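You operate a simulated robot arm through the tools that you are given. There is no shell and no other tool. Be economical: measure what you need, move in short steps, check, and stop when the job is done.

The job below is to be done with a simulated two-armed robot. You get a single attempt, and the scene is never put back.

TASK
Put the short cover on its housing and wipe both covers.
Fine: blue pad back in its place. What is to be rubbed or washed off counts as gone when no trace of it is left.

The check looks at the end state, three seconds after you hand in, the way a careful person would. Anything else that was tipped, shoved, dropped, spilled or broken makes it a failure. A push-on lid holds only when it is set on centred and level and pressed home; a screw cap is set on level and turned clockwise until tight.

THE ROBOT
Two 7-joint arms with two-finger parallel grippers on one trunk, on a base that drives. Base frame: it is fixed to the floor where the robot stands at the start and does not move with it; the origin is under the middle of the robot, x ahead of it, y to its left, z up. Lengths are in cm, angles in rad, forces in N, time in s.
The left shoulder is at the start at [7, 16.3, 114.5], the right one opposite. Places, roughly: long folded cover [50, -175, 100]. Payload 3.43 kg a hand.
The tool frame of a hand sits at the grasp point between the pads (the TCP): z along the fingers, y along the line on which they close. The tips reach 3.4 cm beyond it. Largest opening 12.8 cm; finger width 2.4, thickness 1.2; the body of the gripper, 4.8 by 13 cm, starts 9.6 cm behind the TCP.
Orientation is that of the tool frame in the base frame, as [roll, pitch, yaw] about the fixed x, y, z axes, in that order (R = Rz(yaw) Ry(pitch) Rx(roll)). With the fingers straight down and closing along the base's y, the tool's x points along the base's -x, its y along +y and its z along -z.

THE INTERFACE
- The arms move only by the tool drive_tool. It takes "left_plan", "right_plan" or both (then of equal length, played together; a hand with none holds still); each is one flat list of numbers, 7 for each row, row after row: the turn, a rotation vector about the tool's x, y, z in rad, then the shift along the tool's x, y, z in cm, then the finger opening in cm, from 0 to 12.8. In form: [rx, ry, rz, dx, dy, dz, jaw, rx, ry, rz, dx, dy, dz, jaw, ...]. A call has 1 to 12 rows; each row is the pose to reach, as a shift and turn from the pose commanded when the call began, along the tool's axes at that moment. Each row takes 0.2 s and may step no farther than 5 cm and 0.15 rad from the row before; otherwise, or with a gripper value out of range, the whole call is refused. Where a pose cannot be reached the arm comes as near as it can. A force on the tool above 40 N (or 10 N above the force at the start of the call, whichever is more), or a blocked arm, ends the call early, and 0.2 s more pass. The fingers move at their own pace (about 15.3 cm/s each) and stop on an object; they squeeze with about 22 N. The grip force told is the motor's: it shows also when the fingers shut on nothing. Time passes only in rows, and 0.2 s behind the last, so rows that repeat a pose let the fingers close. It gives the time, the measured TCP pose, the force on the tool (base axes), the opening and the grip force at its end, in the units of the frame above (readings bear some noise), with the torque about the TCP (base axes, N m) and any sound that the robot's microphone picked up.
- Cameras (640 x 400 px; columns grow to the right, rows downward): "scene" is now at [12.75, -4.6, 137.5]; the picture's right is [-0.51, -0.86, 0.00], its down [-0.47, 0.28, -0.83] and it looks along [0.71, -0.43, -0.55] (base axes); focal length 248 px, centre (320, 200). "left" rides on the left gripper at [7.6, 1.1, -16] in its tool frame; the picture's right is [-0.15, 0.99, 0.00], its down [-0.88, -0.13, -0.46] and it looks along [-0.45, -0.07, 0.89] (tool axes); focal length 234 px, centre (320, 200). "right" rides on the right gripper at [7.6, -1.1, -16] in its tool frame; the picture's right is [0.15, 0.99, 0.00], its down [-0.88, 0.13, -0.46] and it looks along [-0.45, 0.07, 0.89] (tool axes); focal length 234 px, centre (320, 200). There is no depth. A picture from a camera that has moved, and an enlarged one, comes with that camera's place and axes in the base frame and with its lens.
- get_image(camera): a new picture of that camera. No time passes.
- slide_trunk(by): slides the trunk up (or, below 0, down) by that many cm; the arms and the scene camera ride with it, the base frame stays. It gives what a move gives, with no picture.
- drive_base(legs): drives the robot by 1 to 6 legs, each [ahead, left, turn to the left] in cm, cm and rad, along the robot's own axes; the way and the turn of a leg run together, so that a leg with both is an arc; at most 150 cm and 3.142 rad a leg. The arms and the cameras ride along, it lands a little off, and it stops where it bumps. It gives what a move gives.
- aim_head(pan, tilt): turns the head with the scene camera to pan (to the left, within 1.501 rad either way) and tilt (down, from -0.506 to 1.204), counted from straight ahead of the robot. It gives what a move gives.
- enlarge(camera, box): a new picture of the part [left, top, right, bottom] of that camera's present view, enlarged. No time passes.
- finish_job(): hands the job in; it is judged then, once.

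Work in short steps. Places have to be worked out from the pictures, the camera data and where the tool is seen: move nearer, look again, correct. Check each grasp and each placing, and mend what went wrong. You have 120 turns and 100 pictures in all, those below and enlarged ones among them. Open the grippers and draw the arms clear of the work before you hand the job in, unless the task says otherwise; then end with one line.

The tools are called after "Call:" as name(argument=value, ...) on one line, values as JSON. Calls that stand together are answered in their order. drive_tool: Moves the arms, as the interface text tells. Its arguments: {"type":"object","properties":{"left_plan":{"type":"array"},"right_plan":{"type":"array"}},"required":[]} The other tools are called the same way: slide_trunk (by) slides the trunk up or down; drive_base (legs) drives the base; aim_head (pan, tilt) turns the head that bears the scene camera; get_image (camera) takes a picture; enlarge (camera, box) takes an enlarged picture of a part of a camera's view; finish_job () hands the job in.

At the start:

```text
t: 0.0
left_tcp_pos: [62.19, -8.44, 113.2]
left_ee_rot: [-3.141, -0.001, 3.141]
left_force: [0.4, 0.3, 0.2]
left_ft_torque: [0.0, -0.03, 0.0]
left_opening: 12.8
left_gripper_force: 0.0
right_tcp_pos: [32.65, -50.43, 120.89]
right_ee_rot: [3.141, 0.001, 3.141]
right_force: [0.3, 0.7, -0.3]
right_ft_torque: [-0.02, -0.01, 0.0]
right_opening: 12.75
right_gripper_force: 0.0
trunk travel left (down, up): [-62.5, 31.5]
robot x, y, heading: [0.09, -0.17, -0.002]
head pan, tilt: [-0.539, 0.586]
```

scene: 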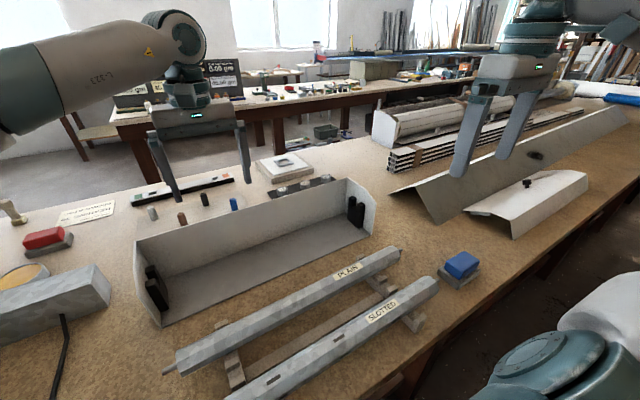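
right: 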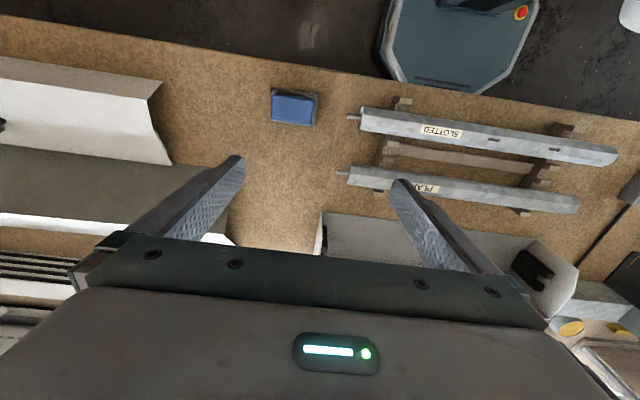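
left: 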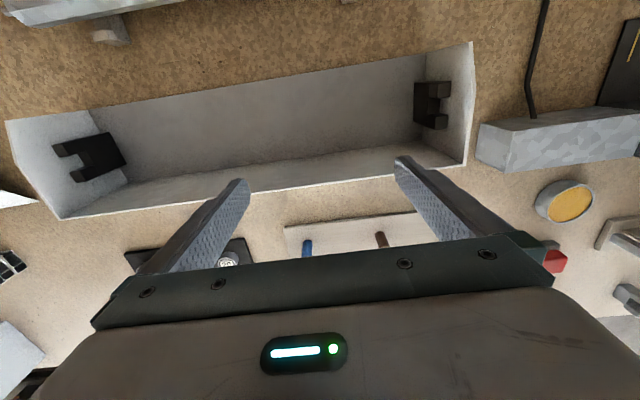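

I start by looking closer at the scene: covers, housing and blue pad.

Call:
enlarge(camera="scene", box=[360, 80, 640, 300])

Call:
enlarge(camera="scene", box=[120, 150, 400, 340])

```text
1.82 times, centred on (500, 190) of scene
camera zoom: at [12.75, -4.6, 137.5], right [-0.51, -0.86, 0.0], down [-0.47, 0.28, -0.83], along [0.71, -0.43, -0.55], focal length 450 px, centre (-7, 218)
```

zoom: 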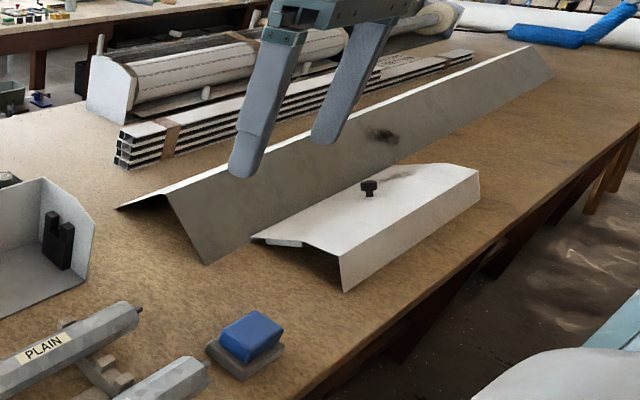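

```text
2.11 times, centred on (260, 245) of scene
camera zoom: at [12.75, -4.6, 137.5], right [-0.51, -0.86, 0.0], down [-0.47, 0.28, -0.83], along [0.71, -0.43, -0.55], focal length 521 px, centre (446, 105)
```

zoom: 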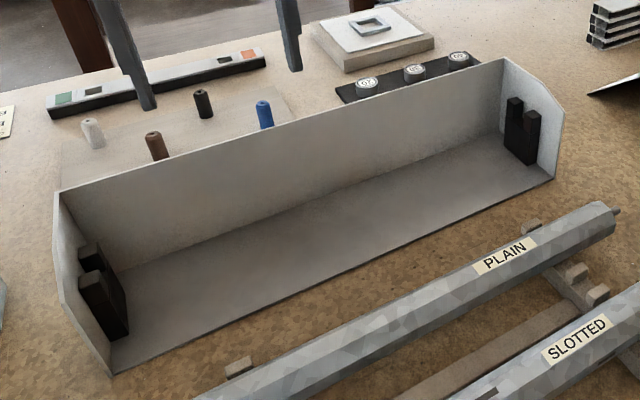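

Table comes out at about z 88, the pad near [30,-55]. I look closer at the pad with the right hand's camera.

Call:
enlarge(camera="right", box=[240, 60, 360, 150])

Call:
aim_head(pan=-1.2, tilt=0.75)

Call:
get_image(camera="scene")

```text
4.44 times, centred on (300, 105) of right
camera zoom: at [25.17, -51.53, 136.96], right [-0.15, 0.99, 0.0], down [0.88, 0.13, 0.46], along [0.45, 0.07, -0.89], focal length 1041 px, centre (409, 622)
```

zoom: 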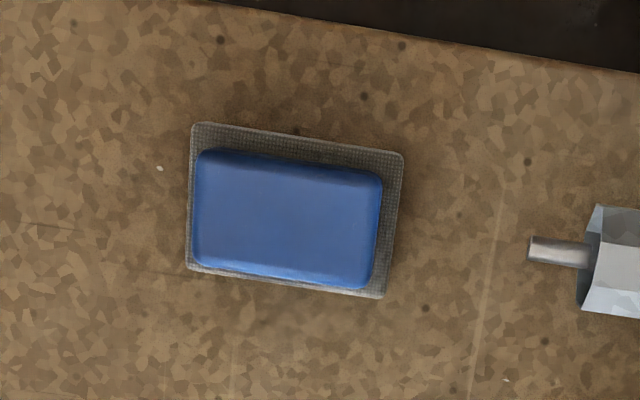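

```text
t: 1.0
left_tcp_pos: [62.18, -8.59, 113.31]
left_ee_rot: [3.14, 0.001, -3.14]
left_force: [-0.7, -0.1, 0.0]
left_ft_torque: [0.0, -0.03, 0.01]
left_opening: 12.8
left_gripper_force: 0.0
right_tcp_pos: [32.69, -50.41, 121.05]
right_ee_rot: [-3.14, 0.001, -3.141]
right_force: [-0.3, 0.1, 0.5]
right_ft_torque: [-0.02, -0.01, -0.02]
right_opening: 12.81
right_gripper_force: 0.1
trunk travel left (down, up): [-62.5, 31.5]
robot x, y, heading: [0.05, 0.11, 0.002]
head pan, tilt: [-1.201, 0.75]
```

```text
93 pictures are left
camera scene: at [8.13, -7.76, 136.1], right [-0.93, -0.36, 0.0], down [-0.25, 0.64, -0.73], along [0.27, -0.68, -0.68], focal length 248 px, centre (320, 200)
```

scene: 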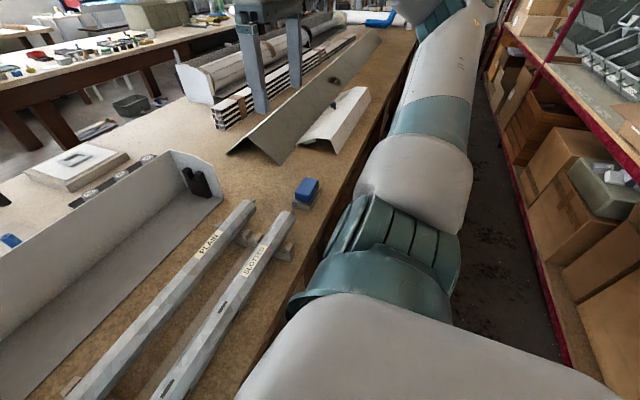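

Pad is about 7.5 × 4.7 cm, long side along y, top centre ≈ [30.6,-55.6,91.7]. I bring the open right hand over it and down to z≈100, then look.

Call:
drive_tool(right_plan=[0, 0, 0, 1, -2.6, 2, 12.8, 0, 0, 0, 2.1, -5.2, 5, 12.8, 0, 0, 0, 2.1, -5.2, 9.5, 12.8, 0, 0, 0, 2.1, -5.2, 14, 12.8, 0, 0, 0, 2.1, -5.2, 18.5, 12.8, 0, 0, 0, 2.1, -5.2, 21, 12.8])

Call:
get_image(camera="right")

```text
t: 2.4
left_tcp_pos: [62.17, -8.57, 113.29]
left_ee_rot: [-3.141, -0.001, 3.141]
left_force: [0.2, 0.2, 0.2]
left_ft_torque: [0.0, -0.03, -0.02]
left_opening: 12.78
left_gripper_force: 0.1
right_tcp_pos: [30.63, -55.62, 100.14]
right_ee_rot: [-3.141, 0.002, -3.141]
right_force: [0.2, -0.3, 0.4]
right_ft_torque: [0.01, -0.02, -0.01]
right_opening: 12.81
right_gripper_force: 0.0
trunk travel left (down, up): [-62.5, 31.5]
robot x, y, heading: [-0.09, 0.04, 0.0]
head pan, tilt: [-1.201, 0.75]
```

```text
92 pictures are left
camera right: at [22.96, -56.67, 116.11], right [-0.15, 0.99, 0.0], down [0.88, 0.13, 0.46], along [0.45, 0.07, -0.89], focal length 234 px, centre (320, 200)
```

right: 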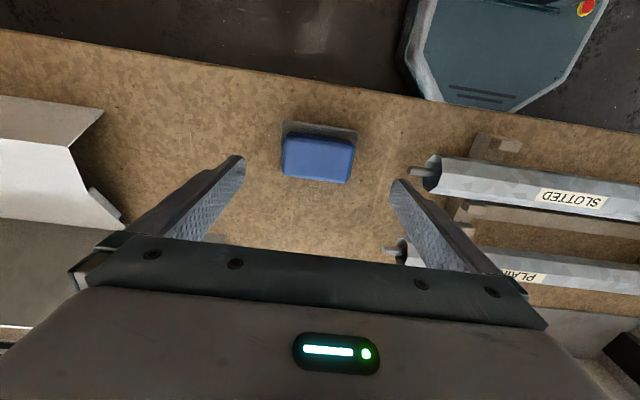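

Aligned; the tube's pin is about 3 cm from the finger, so I narrow the jaws to 10, descend until the tips are at z≈90, and close.

Call:
drive_tool(right_plan=[0, 0, 0, 0.2, -0.1, 0, 10, 0, 0, 0, 0.2, -0.1, 3, 10, 0, 0, 0, 0.2, -0.1, 5, 10, 0, 0, 0, 0.2, -0.1, 6.6, 10, 0, 0, 0, 0.2, -0.1, 6.6, 7, 0, 0, 0, 0.2, -0.1, 6.6, 5, 0, 0, 0, 0.2, -0.1, 6.6, 5])

Call:
get_image(camera="right")

```text
t: 4.0
left_tcp_pos: [62.09, -8.47, 113.41]
left_ee_rot: [-3.141, 0.0, -3.14]
left_force: [0.7, 0.5, 0.4]
left_ft_torque: [-0.01, -0.03, -0.03]
left_opening: 12.82
left_gripper_force: 0.1
right_tcp_pos: [30.27, -55.6, 93.37]
right_ee_rot: [3.141, 0.0, -3.14]
right_force: [0.4, -2.0, 3.6]
right_ft_torque: [-0.15, -0.16, -0.02]
right_opening: 7.42
right_gripper_force: 22.4
trunk travel left (down, up): [-62.5, 31.5]
robot x, y, heading: [0.11, -0.21, 0.001]
head pan, tilt: [-1.201, 0.75]
```

```text
91 pictures are left
camera right: at [22.74, -56.71, 109.34], right [-0.15, 0.99, 0.0], down [0.88, 0.13, 0.46], along [0.45, 0.07, -0.89], focal length 234 px, centre (320, 200)
```

right: 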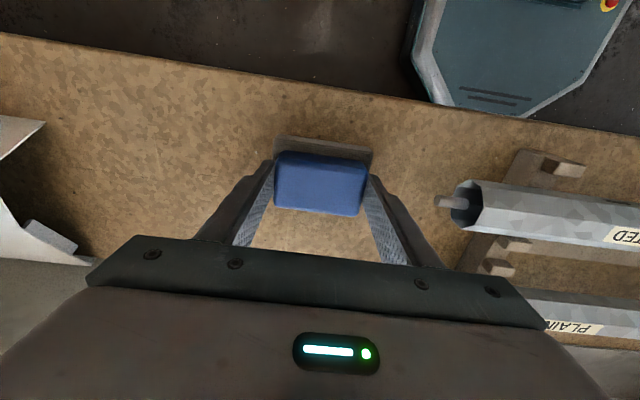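

Pad gripped at 7.42 cm with TCP at [30.27,-55.6,93.37] — I note this as the return pose. Lift straight up.

Call:
drive_tool(right_plan=[0, 0, 0, 0, 0, -2, 5, 0, 0, 0, 0, 0, -6, 5, 0, 0, 0, 0, 0, -10.5, 5, 0, 0, 0, 0, 0, -15, 5, 0, 0, 0, 0, 0, -19, 5])

Call:
get_image(camera="right")

Call:
get_image(camera="scene")

```text
t: 5.2
left_tcp_pos: [62.08, -8.6, 113.37]
left_ee_rot: [-3.141, 0.0, 3.14]
left_force: [0.3, -0.3, -0.6]
left_ft_torque: [0.0, 0.01, 0.03]
left_opening: 12.79
left_gripper_force: 0.1
right_tcp_pos: [30.21, -55.75, 112.48]
right_ee_rot: [3.139, 0.0, 3.141]
right_force: [0.0, 0.7, -0.6]
right_ft_torque: [0.02, 0.0, 0.0]
right_opening: 7.44
right_gripper_force: 21.9
trunk travel left (down, up): [-62.5, 31.5]
robot x, y, heading: [0.04, 0.07, -0.001]
head pan, tilt: [-1.201, 0.75]
```

```text
90 pictures are left
camera right: at [22.67, -56.85, 128.61], right [-0.15, 0.99, 0.0], down [0.88, 0.13, 0.46], along [0.45, 0.07, -0.89], focal length 234 px, centre (320, 200)
```

right: 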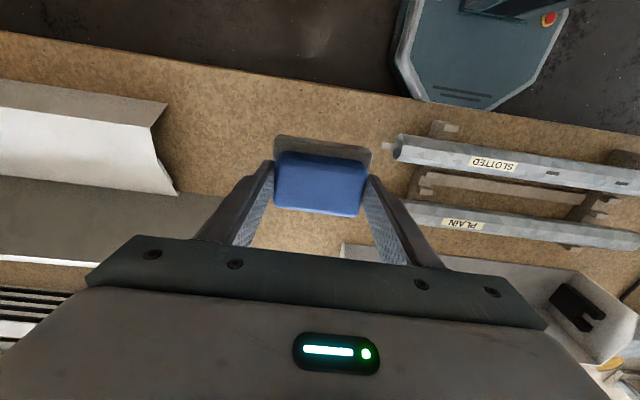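

```text
89 pictures are left
camera scene: at [8.17, -7.78, 136.09], right [-0.93, -0.36, 0.0], down [-0.25, 0.64, -0.73], along [0.26, -0.68, -0.68], focal length 248 px, centre (320, 200)
```

scene: 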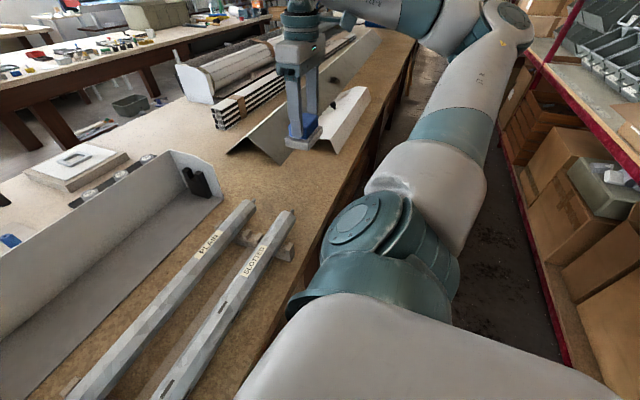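

The pad is a blue block on a grey scrubbing plate, lifted whole (bottom ≈5.3 cm below TCP). I raise the left hand and drive 65 cm to the right to get in front of the covers.

Call:
drive_tool(left_plan=[0, 0, 0, 0, 0, -4.5, 12.8, 0, 0, 0, 0, 0, -9, 12.8, 0, 0, 0, 0, 0, -12, 12.8], right_plan=[0, 0, 0, 0, 0, -3, 5, 0, 0, 0, 0, 0, -6, 5, 0, 0, 0, 0, 0, -8, 5])

Call:
drive_base(legs=[[0, -65, 0]])

Call:
aim_head(pan=-0.7, tilt=0.8)

Call:
get_image(camera="scene")

Call:
get_image(camera="right")

```text
t: 6.0
left_tcp_pos: [62.05, -8.55, 125.42]
left_ee_rot: [-3.141, -0.001, -3.141]
left_force: [-1.3, 0.2, 0.1]
left_ft_torque: [-0.03, 0.01, -0.01]
left_opening: 12.8
left_gripper_force: 0.0
right_tcp_pos: [30.11, -55.55, 120.5]
right_ee_rot: [-3.141, -0.001, -3.141]
right_force: [0.4, 0.1, -1.0]
right_ft_torque: [0.03, 0.01, 0.01]
right_opening: 7.43
right_gripper_force: 22.2
trunk travel left (down, up): [-62.5, 31.5]
robot x, y, heading: [-0.03, -0.39, 0.005]
head pan, tilt: [-1.201, 0.75]
```

```text
t: 9.6
left_tcp_pos: [60.62, -68.34, 125.38]
left_ee_rot: [-3.14, 0.0, -3.098]
left_force: [0.2, -0.6, 0.0]
left_ft_torque: [-0.01, -0.01, -0.02]
left_opening: 12.79
left_gripper_force: 0.0
right_tcp_pos: [30.77, -116.77, 120.44]
right_ee_rot: [3.141, 0.0, -3.097]
right_force: [2.0, -0.3, -0.1]
right_ft_torque: [-0.02, 0.0, -0.03]
right_opening: 7.44
right_gripper_force: 22.2
trunk travel left (down, up): [-62.5, 31.5]
robot x, y, heading: [-1.49, -62.86, 0.043]
head pan, tilt: [-1.201, 0.75]
```

```text
t: 10.5
left_tcp_pos: [60.65, -68.41, 125.41]
left_ee_rot: [3.141, 0.0, -3.099]
left_force: [-0.5, -0.2, 0.4]
left_ft_torque: [0.01, 0.02, -0.01]
left_opening: 12.79
left_gripper_force: 0.0
right_tcp_pos: [30.84, -116.8, 120.55]
right_ee_rot: [-3.14, 0.0, -3.097]
right_force: [-0.3, -0.3, -1.0]
right_ft_torque: [-0.02, 0.01, -0.02]
right_opening: 7.45
right_gripper_force: 22.0
trunk travel left (down, up): [-62.5, 31.5]
robot x, y, heading: [-2.07, -62.54, 0.044]
head pan, tilt: [-0.7, 0.799]
```

```text
88 pictures are left
camera scene: at [9.71, -67.23, 135.7], right [-0.61, -0.79, 0.0], down [-0.57, 0.44, -0.7], along [0.55, -0.43, -0.72], focal length 248 px, centre (320, 200)
```

scene: 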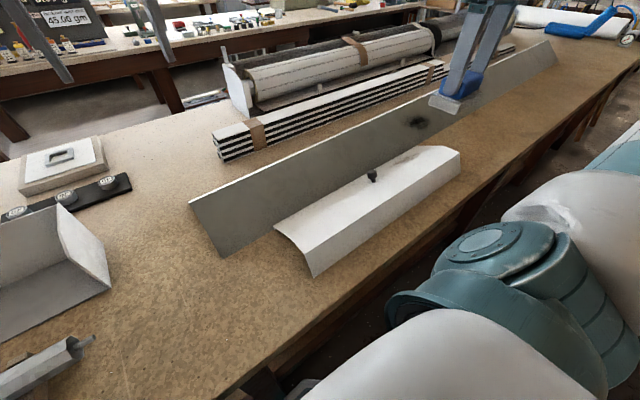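

```text
87 pictures are left
camera right: at [23.26, -118.22, 136.47], right [-0.19, 0.98, 0.0], down [0.87, 0.17, 0.46], along [0.45, 0.09, -0.89], focal length 234 px, centre (320, 200)
```

right: 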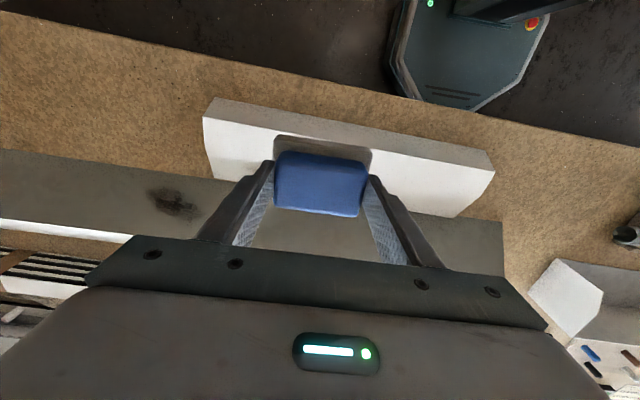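

Good view. I enlarge the covers to study shape and marks.

Call:
enlarge(camera="scene", box=[260, 90, 480, 290])

Call:
enlarge(camera="scene", box=[180, 30, 570, 270])

```text
2.00 times, centred on (370, 190) of scene
camera zoom: at [9.71, -67.23, 135.7], right [-0.61, -0.79, 0.0], down [-0.57, 0.44, -0.7], along [0.55, -0.43, -0.72], focal length 495 px, centre (220, 220)
```

zoom: 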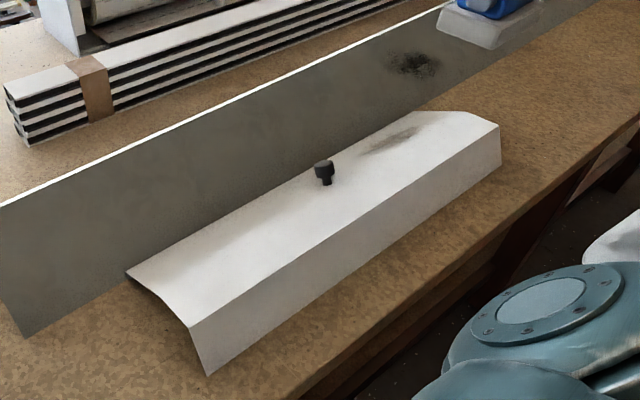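

```text
1.64 times, centred on (375, 150) of scene
camera zoom: at [9.71, -67.23, 135.7], right [-0.61, -0.79, 0.0], down [-0.57, 0.44, -0.7], along [0.55, -0.43, -0.72], focal length 406 px, centre (230, 282)
```

zoom: 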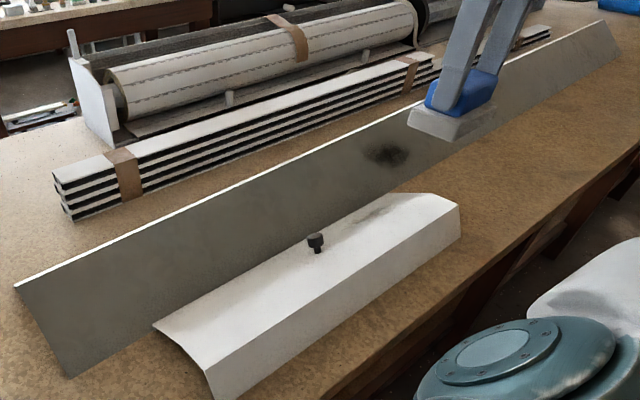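

The short cover lies with its back edge at x≈45, y from -81 to -136; marks are near [36,-122] and on the long cover near [49,-138]. I straighten the heading and drive ~30 cm further right, then aim the head onto the covers.

Call:
drive_base(legs=[[0, 0, -0.044], [0, -30, -0.02]])

Call:
aim_head(pan=-0.5, tilt=0.95)

Call:
get_image(camera="scene")

Call:
get_image(camera="left")

```text
t: 12.9
left_tcp_pos: [59.83, -102.22, 125.5]
left_ee_rot: [-3.141, 0.001, 3.116]
left_force: [0.8, 0.3, -0.1]
left_ft_torque: [-0.02, -0.03, 0.03]
left_opening: 12.81
left_gripper_force: 0.2
right_tcp_pos: [26.64, -148.64, 120.52]
right_ee_rot: [3.141, -0.001, 3.117]
right_force: [0.5, 0.2, -1.1]
right_ft_torque: [0.03, -0.01, -0.04]
right_opening: 7.42
right_gripper_force: 22.2
trunk travel left (down, up): [-62.5, 31.5]
robot x, y, heading: [-2.16, -92.44, -0.025]
head pan, tilt: [-0.7, 0.799]
```

```text
t: 13.7
left_tcp_pos: [59.76, -102.45, 125.54]
left_ee_rot: [-3.141, 0.0, 3.118]
left_force: [-0.7, 0.1, -0.2]
left_ft_torque: [-0.01, -0.01, 0.02]
left_opening: 12.79
left_gripper_force: 0.1
right_tcp_pos: [26.71, -148.69, 120.34]
right_ee_rot: [-3.141, 0.0, 3.116]
right_force: [-0.7, -0.2, -1.0]
right_ft_torque: [0.02, -0.01, 0.0]
right_opening: 7.45
right_gripper_force: 21.4
trunk travel left (down, up): [-62.5, 31.5]
robot x, y, heading: [-2.17, -92.12, -0.024]
head pan, tilt: [-0.499, 0.949]
```

```text
84 pictures are left
camera scene: at [9.26, -96.06, 134.54], right [-0.5, -0.87, 0.0], down [-0.7, 0.41, -0.58], along [0.5, -0.29, -0.81], focal length 248 px, centre (320, 200)
```

scene: 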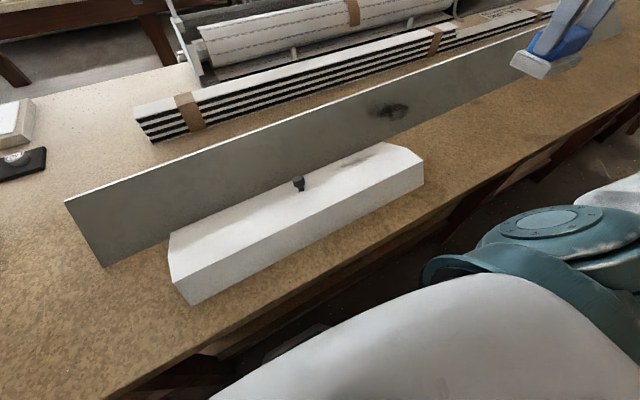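

```text
83 pictures are left
camera left: at [52.36, -101.11, 141.49], right [0.17, 0.99, 0.0], down [0.88, -0.15, 0.46], along [0.45, -0.08, -0.89], focal length 234 px, centre (320, 200)
```

left: 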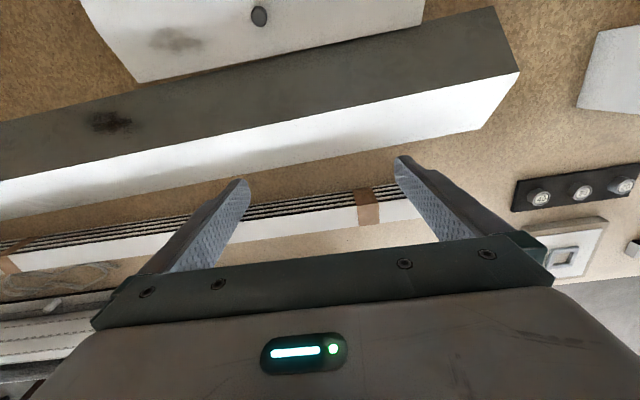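

I zoom in on the short cover's ends and stain.

Call:
enlarge(camera="scene", box=[140, 120, 440, 320])

Call:
enlarge(camera="scene", box=[280, 60, 480, 200])

```text
2.00 times, centred on (290, 220) of scene
camera zoom: at [9.26, -96.06, 134.54], right [-0.5, -0.87, 0.0], down [-0.7, 0.41, -0.58], along [0.5, -0.29, -0.81], focal length 495 px, centre (380, 160)
```

zoom: 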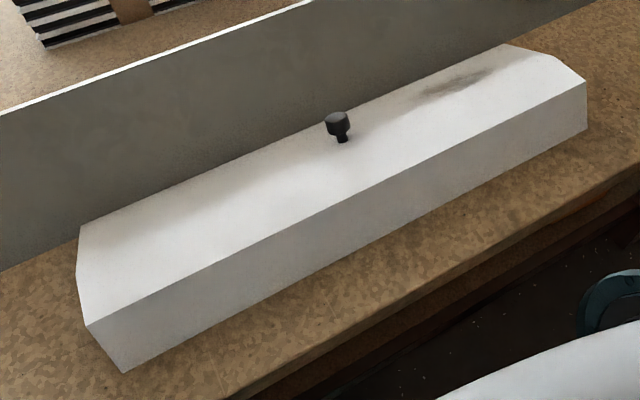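

```text
2.86 times, centred on (380, 130) of scene
camera zoom: at [9.26, -96.06, 134.54], right [-0.5, -0.87, 0.0], down [-0.7, 0.41, -0.58], along [0.5, -0.29, -0.81], focal length 707 px, centre (149, 400)
```

zoom: 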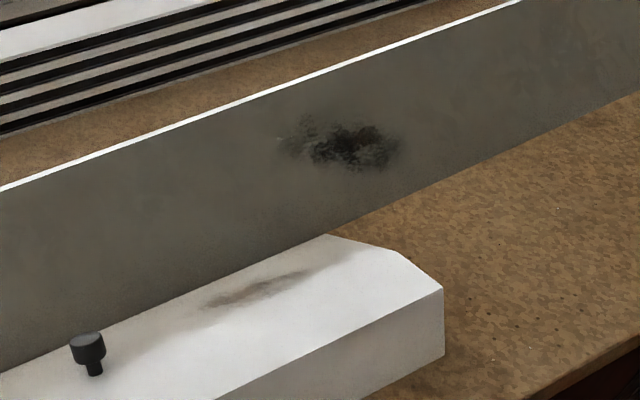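

The short cover has three faces: main face sloping down away from me (about 25°, x 37–44.5, knob base ≈[39.5,-108.8,92.7]), a narrow chamfer and a front flap. Smudge on it at y≈-119…-133, x≈39–43. I tilt the pad 0.43 rad to match that face and hover above the mark, moving the left hand off to the left.

Call:
drive_tool(right_plan=[0, 0.054, -0.003, -2.34, 3.15, 1, 5, 0, 0.108, -0.006, -4.7, 6.3, 2, 5, 0, 0.162, -0.009, -7, 9.45, 3.2, 5, 0, 0.216, -0.012, -9.4, 12.6, 4.5, 5, 0, 0.27, -0.016, -11.7, 15.75, 6, 5, 0, 0.324, -0.019, -14, 18.9, 7.5, 5, 0, 0.378, -0.022, -16.4, 22.05, 9, 5, 0, 0.43, -0.025, -18.7, 25.2, 10, 5], left_plan=[0, 0, 0, 0, 2, 0, 12.8, 0, 0, 0, 0, 4, 0, 12.8, 0, 0, 0, 0, 6, 0, 12.8, 0, 0, 0, 0, 8, 0, 12.8, 0, 0, 0, 0, 10, 0, 12.8, 0, 0, 0, 0, 12, 0, 12.8, 0, 0, 0, 0, 14, 0, 12.8, 0, 0, 0, 0, 16, 0, 12.8])

Call:
get_image(camera="scene")

Call:
get_image(camera="right")

```text
t: 15.5
left_tcp_pos: [60.54, -85.91, 125.04]
left_ee_rot: [-3.139, -0.002, 3.119]
left_force: [0.2, -0.8, -0.3]
left_ft_torque: [0.0, 0.02, 0.0]
left_opening: 12.79
left_gripper_force: 0.1
right_tcp_pos: [46.2, -123.54, 110.55]
right_ee_rot: [3.139, -0.433, -3.141]
right_force: [-0.3, -0.1, -0.3]
right_ft_torque: [0.01, 0.02, -0.01]
right_opening: 7.46
right_gripper_force: 21.7
trunk travel left (down, up): [-62.5, 31.5]
robot x, y, heading: [-2.22, -92.12, -0.024]
head pan, tilt: [-0.499, 0.949]
```

```text
80 pictures are left
camera scene: at [9.49, -95.72, 134.52], right [-0.5, -0.87, 0.0], down [-0.71, 0.41, -0.58], along [0.5, -0.29, -0.81], focal length 248 px, centre (320, 200)
```

scene: 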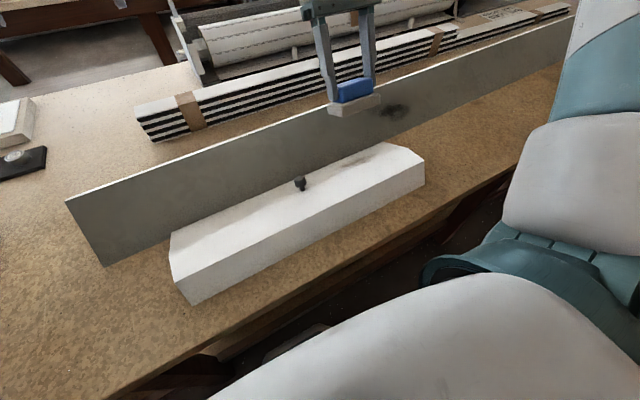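

```text
79 pictures are left
camera right: at [45.92, -124.71, 128.2], right [-0.13, 0.99, 0.06], down [0.99, 0.13, 0.04], along [0.04, 0.07, -1.0], focal length 234 px, centre (320, 200)
```

right: 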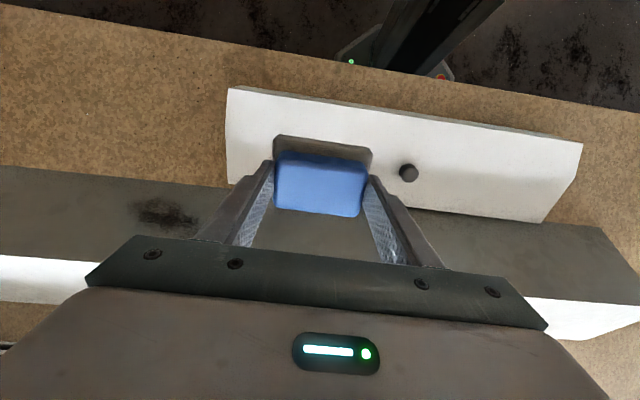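

Tilt is right. I go down along the tool axis to about 1 cm above the face over the smudge.

Call:
drive_tool(right_plan=[0, 0, 0, -1, -0.5, 4, 5, 0, 0, 0, -2, -1, 8, 5, 0, 0, 0, -3, -1.5, 11, 5, 0, 0, 0, -3, -1.5, 12.3, 5])

Call:
enlarge(camera="scene", box=[280, 60, 480, 220])

Call:
get_image(camera="right")

```text
t: 16.5
left_tcp_pos: [60.34, -86.08, 125.37]
left_ee_rot: [-3.141, 0.0, 3.116]
left_force: [-0.5, 0.1, -0.9]
left_ft_torque: [0.01, -0.01, -0.04]
left_opening: 12.81
left_gripper_force: 0.1
right_tcp_pos: [43.88, -125.28, 98.02]
right_ee_rot: [3.136, -0.432, -3.139]
right_force: [-0.4, 0.6, -0.7]
right_ft_torque: [0.0, -0.01, -0.03]
right_opening: 7.44
right_gripper_force: 22.4
trunk travel left (down, up): [-62.5, 31.5]
robot x, y, heading: [-2.43, -92.25, -0.022]
head pan, tilt: [-0.499, 0.949]
```

```text
2.50 times, centred on (380, 140) of scene
camera zoom: at [9.29, -95.97, 134.54], right [-0.5, -0.87, 0.0], down [-0.7, 0.41, -0.58], along [0.5, -0.29, -0.81], focal length 619 px, centre (170, 350)
```

zoom: 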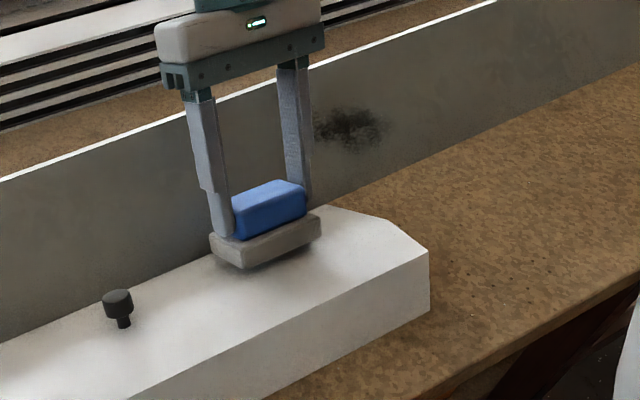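

```text
77 pictures are left
camera right: at [43.52, -126.42, 115.75], right [-0.13, 0.99, 0.07], down [0.99, 0.13, 0.05], along [0.04, 0.07, -1.0], focal length 234 px, centre (320, 200)
```

right: 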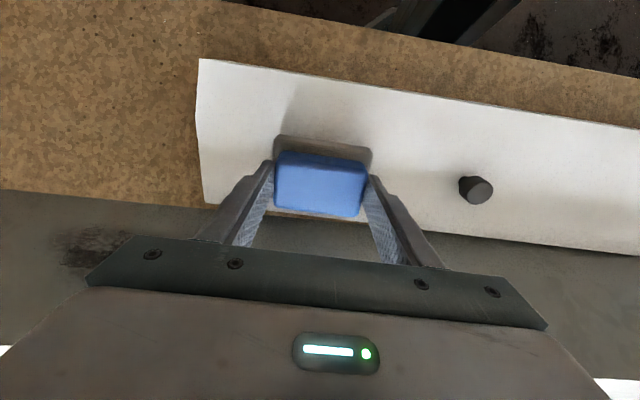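

The pad hovers roughly 1 cm over the smudge. Easing down in small steps until a light contact force shows.

Call:
drive_tool(right_plan=[0, 0, 0, 0, 0, 0.4, 5, 0, 0, 0, 0, 0, 0.7, 5])

Call:
drive_tool(right_plan=[0, 0, 0, 0, 0, 0.3, 5])

```text
t: 17.1
left_tcp_pos: [60.25, -86.12, 125.32]
left_ee_rot: [3.141, 0.0, 3.117]
left_force: [0.2, -0.3, -0.9]
left_ft_torque: [0.02, -0.02, -0.05]
left_opening: 12.82
left_gripper_force: 0.2
right_tcp_pos: [43.37, -125.3, 97.44]
right_ee_rot: [3.137, -0.432, -3.139]
right_force: [0.0, -0.3, -0.9]
right_ft_torque: [-0.02, 0.01, -0.02]
right_opening: 7.45
right_gripper_force: 21.9
trunk travel left (down, up): [-62.5, 31.5]
robot x, y, heading: [-2.19, -92.1, -0.027]
head pan, tilt: [-0.499, 0.949]
```

```text
t: 17.5
left_tcp_pos: [60.26, -86.23, 125.36]
left_ee_rot: [3.139, 0.001, 3.117]
left_force: [0.0, 0.8, 0.5]
left_ft_torque: [0.02, 0.0, 0.02]
left_opening: 12.82
left_gripper_force: 0.1
right_tcp_pos: [43.32, -125.49, 97.11]
right_ee_rot: [3.136, -0.429, -3.14]
right_force: [-0.9, 0.6, -1.7]
right_ft_torque: [-0.02, 0.0, -0.01]
right_opening: 7.41
right_gripper_force: 21.8
trunk travel left (down, up): [-62.5, 31.5]
robot x, y, heading: [-2.19, -92.46, -0.021]
head pan, tilt: [-0.499, 0.949]
```

Still no contact; I keep easing down.

Call:
drive_tool(right_plan=[0, 0, 0, 0, 0, 0.3, 5])

Call:
drive_tool(right_plan=[0, 0, 0, 0, 0, 0.3, 5])

```text
t: 17.9
left_tcp_pos: [60.32, -86.02, 125.35]
left_ee_rot: [-3.14, -0.001, 3.118]
left_force: [-0.8, 0.1, -0.4]
left_ft_torque: [0.01, -0.04, -0.02]
left_opening: 12.79
left_gripper_force: 0.1
right_tcp_pos: [43.22, -125.38, 96.97]
right_ee_rot: [3.138, -0.429, -3.139]
right_force: [1.6, -0.6, 5.6]
right_ft_torque: [-0.44, 0.27, 0.23]
right_opening: 7.43
right_gripper_force: 21.9
trunk travel left (down, up): [-62.5, 31.5]
robot x, y, heading: [-2.36, -92.21, -0.023]
head pan, tilt: [-0.499, 0.949]
```

```text
t: 18.3
left_tcp_pos: [60.26, -86.12, 125.33]
left_ee_rot: [-3.14, 0.0, 3.118]
left_force: [0.1, 0.1, -0.9]
left_ft_torque: [-0.04, -0.01, 0.01]
left_opening: 12.8
left_gripper_force: 0.1
right_tcp_pos: [43.09, -125.24, 96.7]
right_ee_rot: [3.136, -0.43, -3.141]
right_force: [7.5, -4.1, 11.9]
right_ft_torque: [-0.18, 0.33, 0.09]
right_opening: 7.49
right_gripper_force: 22.2
trunk travel left (down, up): [-62.5, 31.5]
robot x, y, heading: [-1.99, -91.88, -0.023]
head pan, tilt: [-0.499, 0.949]
```

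Contact with about 13 N. Rubbing back and forth along y with a small sideways shift.

Call:
drive_tool(right_plan=[0, 0, 0, 0, -2, 0, 5, 0, 0, 0, 0, -4, 0, 5, 0, 0, 0, 0, -5.5, 0, 5, 0, 0, 0, 0.6, -4, 0, 5, 0, 0, 0, 0.6, -2, 0, 5, 0, 0, 0, 0.6, 0, 0, 5, 0, 0, 0, 0.6, 2, 0, 5, 0, 0, 0, 0.6, 4, 0, 5, 0, 0, 0, -0.6, 4, 0, 5, 0, 0, 0, -0.6, 2, 0, 5, 0, 0, 0, -0.6, 0, 0, 5])

Call:
get_image(camera="scene")

```text
t: 20.7
left_tcp_pos: [60.14, -86.13, 125.3]
left_ee_rot: [3.141, 0.001, 3.116]
left_force: [0.0, 0.1, -0.5]
left_ft_torque: [0.02, 0.0, 0.0]
left_opening: 12.8
left_gripper_force: 0.1
right_tcp_pos: [43.45, -125.58, 96.13]
right_ee_rot: [3.136, -0.43, -3.138]
right_force: [0.4, -0.6, -0.8]
right_ft_torque: [0.0, 0.02, -0.02]
right_opening: 7.42
right_gripper_force: 22.2
trunk travel left (down, up): [-62.5, 31.5]
robot x, y, heading: [-2.14, -92.26, -0.026]
head pan, tilt: [-0.499, 0.949]
```

```text
76 pictures are left
camera scene: at [9.25, -96.03, 134.54], right [-0.5, -0.87, 0.0], down [-0.7, 0.41, -0.58], along [0.5, -0.29, -0.81], focal length 248 px, centre (320, 200)
```

scene: 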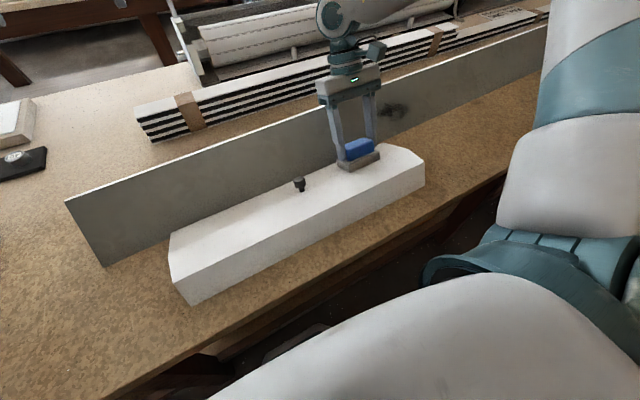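

The force dropped to zero at the end. I lift and inspect.

Call:
drive_tool(right_plan=[0, 0, 0, 0, 0, -4, 5, 0, 0, 0, 0, 0, -8, 5, 0, 0, 0, 0, -4.5, -10, 5, 0, 0, 0, 0, -9, -12, 5])

Call:
enlarge(camera="scene", box=[140, 90, 440, 310])

Call:
enlarge(camera="scene", box=[300, 90, 450, 210])

```text
t: 21.7
left_tcp_pos: [60.15, -86.23, 125.31]
left_ee_rot: [-3.139, 0.001, 3.117]
left_force: [-0.8, -0.6, 0.1]
left_ft_torque: [0.02, -0.02, -0.02]
left_opening: 12.79
left_gripper_force: 0.0
right_tcp_pos: [48.33, -134.69, 107.04]
right_ee_rot: [3.134, -0.432, -3.137]
right_force: [0.0, -0.3, -1.1]
right_ft_torque: [0.02, -0.02, -0.01]
right_opening: 7.42
right_gripper_force: 21.9
trunk travel left (down, up): [-62.5, 31.5]
robot x, y, heading: [-1.76, -91.85, -0.019]
head pan, tilt: [-0.499, 0.949]
```

```text
1.82 times, centred on (290, 200) of scene
camera zoom: at [9.22, -96.1, 134.54], right [-0.5, -0.87, 0.0], down [-0.7, 0.41, -0.58], along [0.5, -0.29, -0.81], focal length 450 px, centre (374, 200)
```

zoom: 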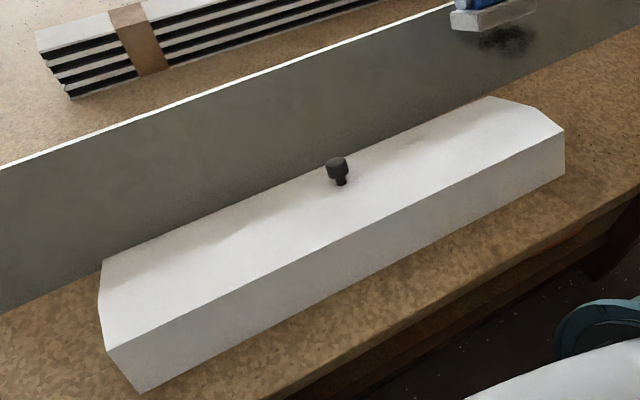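

```text
3.33 times, centred on (375, 150) of scene
camera zoom: at [9.22, -96.1, 134.54], right [-0.5, -0.87, 0.0], down [-0.7, 0.41, -0.58], along [0.5, -0.29, -0.81], focal length 825 px, centre (137, 367)
```

zoom: 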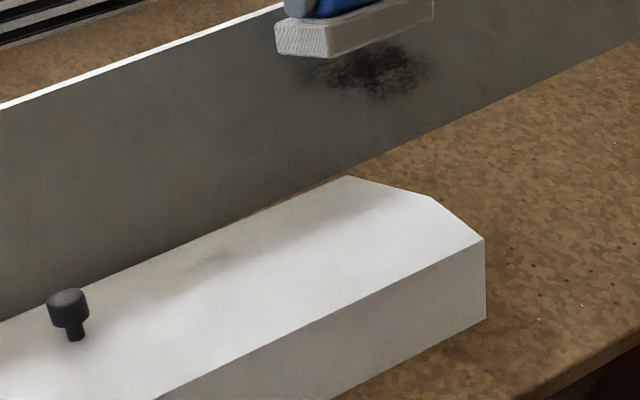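

Nearly all gone, with a faint trace left near y≈-120. I go back for a second pass centred there.

Call:
drive_tool(right_plan=[0, 0, 0, 0, 4.5, 2, 5, 0, 0, 0, 0, 9, 4, 5, 0, 0, 0, 0, 13, 6, 5, 0, 0, 0, 0, 14, 10, 5, 0, 0, 0, 0, 14, 12, 5, 0, 0, 0, 0, 14, 12.3, 5])

Call:
drive_tool(right_plan=[0, 0, 0, 0, 0, 0.3, 5])

```text
t: 23.1
left_tcp_pos: [60.25, -86.02, 125.39]
left_ee_rot: [-3.141, 0.0, 3.117]
left_force: [-0.4, -0.4, 0.2]
left_ft_torque: [-0.01, 0.04, 0.01]
left_opening: 12.8
left_gripper_force: 0.1
right_tcp_pos: [43.58, -120.28, 95.95]
right_ee_rot: [3.136, -0.429, -3.14]
right_force: [4.8, -2.3, 10.9]
right_ft_torque: [-0.15, 0.41, 0.12]
right_opening: 7.43
right_gripper_force: 22.0
trunk travel left (down, up): [-62.5, 31.5]
robot x, y, heading: [-2.01, -92.16, -0.025]
head pan, tilt: [-0.499, 0.949]
```

```text
t: 23.5
left_tcp_pos: [60.17, -86.19, 125.29]
left_ee_rot: [3.141, 0.0, 3.117]
left_force: [0.9, -0.2, 0.7]
left_ft_torque: [0.02, 0.03, 0.0]
left_opening: 12.8
left_gripper_force: 0.1
right_tcp_pos: [43.45, -120.29, 95.84]
right_ee_rot: [3.138, -0.427, -3.137]
right_force: [8.5, -6.4, 18.2]
right_ft_torque: [-0.42, -0.04, 0.21]
right_opening: 7.48
right_gripper_force: 22.1
trunk travel left (down, up): [-62.5, 31.5]
robot x, y, heading: [-2.41, -92.43, -0.026]
head pan, tilt: [-0.499, 0.949]
```

Firm contact (~20 N). Rubbing again over this area, with small sideways offsets.

Call:
drive_tool(right_plan=[0, 0, 0, 0, -2, 0, 5, 0, 0, 0, 0, -4, 0, 5, 0, 0, 0, 0.5, -3, 0, 5, 0, 0, 0, 0.7, -1, 0, 5, 0, 0, 0, 0.7, 1, 0, 5, 0, 0, 0, 0, 0.5, 0.1, 5, 0, 0, 0, -0.5, -1, 0.1, 5, 0, 0, 0, -0.5, -3, 0.1, 5, 0, 0, 0, 0, -1, 0, 5, 0, 0, 0, 0, 1, 0, 5, 0, 0, 0, 0, 0, -1, 5])

Call:
drive_tool(right_plan=[0, 0, 0, 0, 0, -4, 5, 0, 0, 0, 0, 0, -8, 5, 0, 0, 0, 0, -4.5, -10, 5, 0, 0, 0, 0, -9, -11, 5, 0, 0, 0, 0, -13.5, -11, 5, 0, 0, 0, 0, -18, -11, 5])

Call:
enlarge(camera="scene", box=[300, 90, 450, 210])

Call:
enlarge(camera="scene", box=[150, 150, 340, 310])

```text
t: 25.9
left_tcp_pos: [60.1, -86.34, 125.27]
left_ee_rot: [-3.141, 0.001, 3.118]
left_force: [-1.0, 0.0, 0.4]
left_ft_torque: [0.0, -0.03, -0.01]
left_opening: 12.8
left_gripper_force: 0.0
right_tcp_pos: [43.88, -120.41, 96.57]
right_ee_rot: [3.134, -0.428, -3.139]
right_force: [0.2, -0.6, -1.0]
right_ft_torque: [0.04, -0.04, -0.02]
right_opening: 7.42
right_gripper_force: 22.0
trunk travel left (down, up): [-62.5, 31.5]
robot x, y, heading: [-2.15, -92.51, -0.022]
head pan, tilt: [-0.499, 0.949]
```

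```text
t: 27.3
left_tcp_pos: [60.26, -86.23, 125.18]
left_ee_rot: [3.139, -0.001, 3.117]
left_force: [0.4, -0.9, 0.0]
left_ft_torque: [0.03, -0.02, 0.02]
left_opening: 12.8
left_gripper_force: 0.3
right_tcp_pos: [48.05, -138.46, 106.52]
right_ee_rot: [3.135, -0.43, -3.141]
right_force: [0.0, -0.9, -0.9]
right_ft_torque: [0.05, -0.03, 0.0]
right_opening: 7.44
right_gripper_force: 22.0
trunk travel left (down, up): [-62.5, 31.5]
robot x, y, heading: [-2.12, -91.87, -0.02]
head pan, tilt: [-0.499, 0.949]
```

```text
3.33 times, centred on (375, 150) of scene
camera zoom: at [9.27, -96.15, 134.54], right [-0.5, -0.87, 0.0], down [-0.7, 0.41, -0.58], along [0.5, -0.29, -0.81], focal length 825 px, centre (137, 367)
```

zoom: 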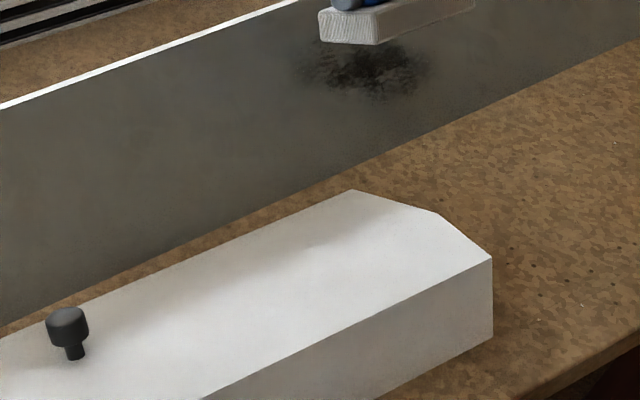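

```text
2.50 times, centred on (245, 230) of scene
camera zoom: at [9.27, -96.15, 134.54], right [-0.5, -0.87, 0.0], down [-0.7, 0.41, -0.58], along [0.5, -0.29, -0.81], focal length 619 px, centre (508, 125)
```

zoom: 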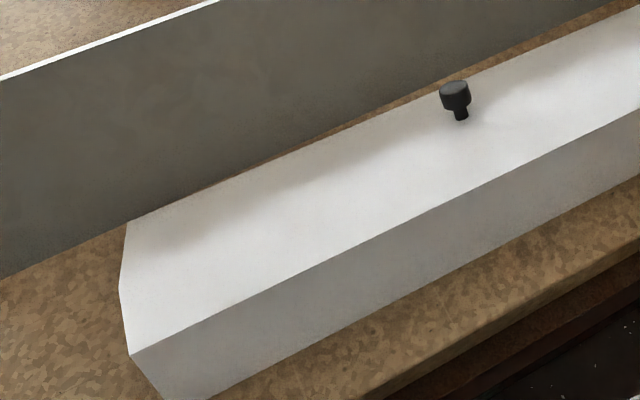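

Short cover's smudge is gone (only soft shading left). Now the long cover: near face slopes ~38°, mark around [52,-144,92.7]. I turn the pad the other way (to -0.665 rad) while hovering.

Call:
drive_tool(right_plan=[0, -0.137, 0, 0.7, -0.7, 0.3, 5, 0, -0.274, 0, 1.4, -1.4, 0.6, 5, 0, -0.411, 0, 2.1, -2.1, 0.9, 5, 0, -0.548, 0, 2.8, -2.8, 1.2, 5, 0, -0.685, 0, 3.5, -3.5, 1.5, 5, 0, -0.822, 0, 4.2, -4.2, 1.8, 5, 0, -0.959, 0, 4.9, -4.9, 2.1, 5, 0, -1.095, 0, 5.44, -5.5, 2.5, 5])

Call:
get_image(camera="scene")

Call:
get_image(camera="right")

```text
t: 29.1
left_tcp_pos: [60.2, -86.18, 125.28]
left_ee_rot: [-3.141, 0.0, 3.119]
left_force: [-0.2, 0.1, 0.4]
left_ft_torque: [-0.01, -0.04, 0.0]
left_opening: 12.8
left_gripper_force: 0.0
right_tcp_pos: [42.21, -143.88, 106.62]
right_ee_rot: [3.137, 0.666, 3.14]
right_force: [-0.3, 0.1, -1.2]
right_ft_torque: [0.0, 0.03, 0.06]
right_opening: 7.42
right_gripper_force: 21.8
trunk travel left (down, up): [-62.5, 31.5]
robot x, y, heading: [-2.03, -91.93, -0.021]
head pan, tilt: [-0.499, 0.949]
```

```text
71 pictures are left
camera scene: at [9.24, -96.0, 134.56], right [-0.5, -0.87, 0.0], down [-0.7, 0.41, -0.58], along [0.5, -0.29, -0.81], focal length 248 px, centre (320, 200)
```

scene: 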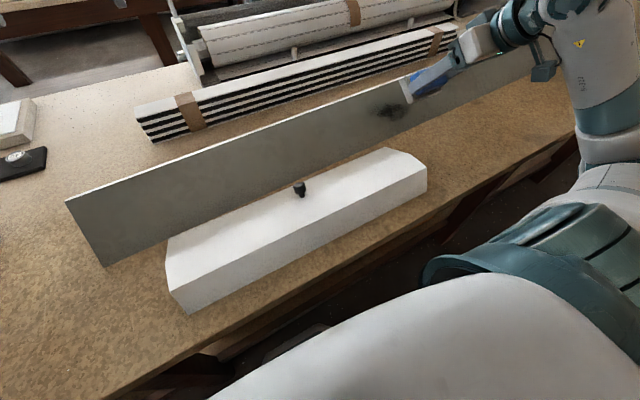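

```text
70 pictures are left
camera right: at [26.35, -145.02, 114.49], right [-0.11, 0.99, -0.09], down [0.41, 0.13, 0.9], along [0.9, 0.07, -0.42], focal length 234 px, centre (320, 200)
```

right: 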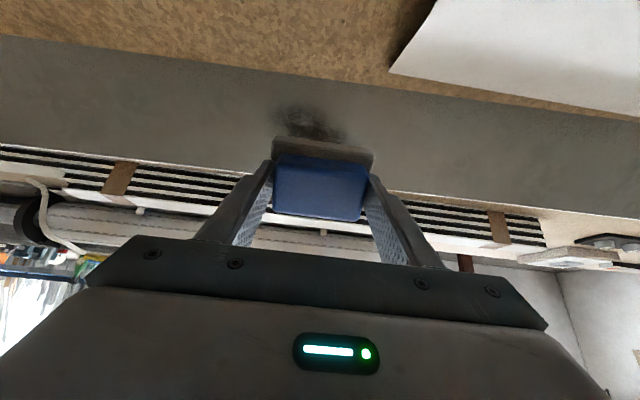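

Stain centre reads ≈[51.3,-145.5,92]. I approach along the tool axis to ~1.3 cm off the face, then ease in.

Call:
drive_tool(right_plan=[0, 0, 0, 0.6, -0.8, 4, 5, 0, 0, 0, 1.2, -1.6, 8, 5, 0, 0, 0, 1.5, -1.6, 10.2, 5])

Call:
drive_tool(right_plan=[0, 0, 0, 0, 0, 0.4, 5, 0, 0, 0, 0, 0, 0.7, 5])

Call:
enlarge(camera="scene", box=[330, 50, 480, 170])

```text
t: 29.9
left_tcp_pos: [60.28, -86.04, 125.35]
left_ee_rot: [-3.141, -0.001, 3.119]
left_force: [-0.6, -0.2, -0.6]
left_ft_torque: [0.0, -0.01, -0.01]
left_opening: 12.81
left_gripper_force: 0.0
right_tcp_pos: [47.54, -145.26, 97.52]
right_ee_rot: [3.137, 0.667, 3.138]
right_force: [1.2, 0.2, -0.5]
right_ft_torque: [-0.01, 0.02, 0.0]
right_opening: 7.41
right_gripper_force: 22.0
trunk travel left (down, up): [-62.5, 31.5]
robot x, y, heading: [-2.43, -92.08, -0.03]
head pan, tilt: [-0.499, 0.949]
```

```text
t: 30.5
left_tcp_pos: [60.17, -86.1, 125.3]
left_ee_rot: [-3.141, 0.0, 3.117]
left_force: [1.0, -0.3, -0.3]
left_ft_torque: [-0.02, 0.01, 0.0]
left_opening: 12.8
left_gripper_force: 0.0
right_tcp_pos: [47.83, -145.39, 97.07]
right_ee_rot: [3.134, 0.665, 3.136]
right_force: [0.5, -0.3, -0.5]
right_ft_torque: [0.01, 0.05, -0.02]
right_opening: 7.44
right_gripper_force: 22.8
trunk travel left (down, up): [-62.5, 31.5]
robot x, y, heading: [-2.15, -92.03, -0.019]
head pan, tilt: [-0.499, 0.949]
```

```text
3.33 times, centred on (405, 110) of scene
camera zoom: at [9.27, -96.0, 134.54], right [-0.5, -0.87, 0.0], down [-0.7, 0.41, -0.58], along [0.5, -0.29, -0.81], focal length 825 px, centre (37, 500)
```

zoom: 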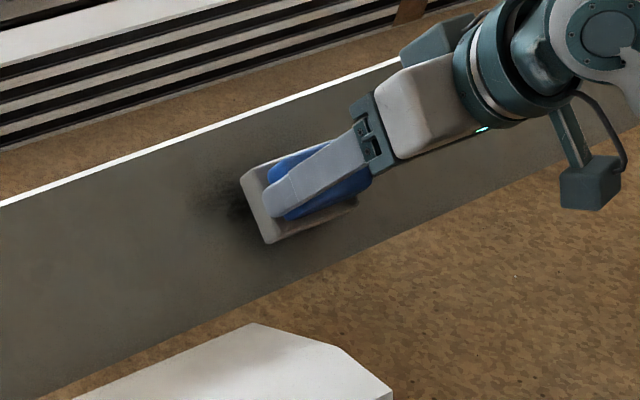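

The stain spreads to the left of the pad as well; I continue easing into contact.

Call:
drive_tool(right_plan=[0, 0, 0, 0, 0, 0.3, 5])

Call:
drive_tool(right_plan=[0, 0, 0, 0, 0, 0.3, 5])

Call:
drive_tool(right_plan=[0, 0, 0, 0, 0, 0.25, 5])

```text
t: 30.9
left_tcp_pos: [60.16, -86.16, 125.28]
left_ee_rot: [-3.141, 0.002, 3.117]
left_force: [0.0, 0.0, 0.0]
left_ft_torque: [-0.02, 0.0, -0.01]
left_opening: 12.79
left_gripper_force: 0.0
right_tcp_pos: [47.96, -145.49, 96.85]
right_ee_rot: [3.137, 0.665, 3.138]
right_force: [-1.2, 1.4, -0.5]
right_ft_torque: [-0.02, -0.01, 0.01]
right_opening: 7.43
right_gripper_force: 22.1
trunk travel left (down, up): [-62.5, 31.5]
robot x, y, heading: [-2.54, -92.39, -0.021]
head pan, tilt: [-0.499, 0.949]
```

```text
t: 31.3
left_tcp_pos: [60.25, -86.13, 125.27]
left_ee_rot: [-3.141, -0.001, 3.118]
left_force: [0.8, -0.4, 0.7]
left_ft_torque: [0.0, -0.05, -0.01]
left_opening: 12.81
left_gripper_force: 0.0
right_tcp_pos: [48.18, -145.48, 96.56]
right_ee_rot: [3.133, 0.664, 3.138]
right_force: [0.0, -0.6, -1.1]
right_ft_torque: [-0.02, 0.02, -0.01]
right_opening: 7.43
right_gripper_force: 21.9
trunk travel left (down, up): [-62.5, 31.5]
robot x, y, heading: [-2.0, -92.7, -0.026]
head pan, tilt: [-0.499, 0.949]
```

```text
t: 31.7
left_tcp_pos: [60.15, -86.21, 125.22]
left_ee_rot: [-3.141, -0.001, 3.117]
left_force: [-0.2, -0.7, -0.4]
left_ft_torque: [0.0, 0.03, 0.03]
left_opening: 12.79
left_gripper_force: 0.2
right_tcp_pos: [48.35, -145.52, 96.27]
right_ee_rot: [3.133, 0.665, 3.138]
right_force: [0.1, 0.8, -0.6]
right_ft_torque: [0.02, 0.04, -0.02]
right_opening: 7.45
right_gripper_force: 21.7
trunk travel left (down, up): [-62.5, 31.5]
robot x, y, heading: [-2.22, -92.32, -0.028]
head pan, tilt: [-0.499, 0.949]
```

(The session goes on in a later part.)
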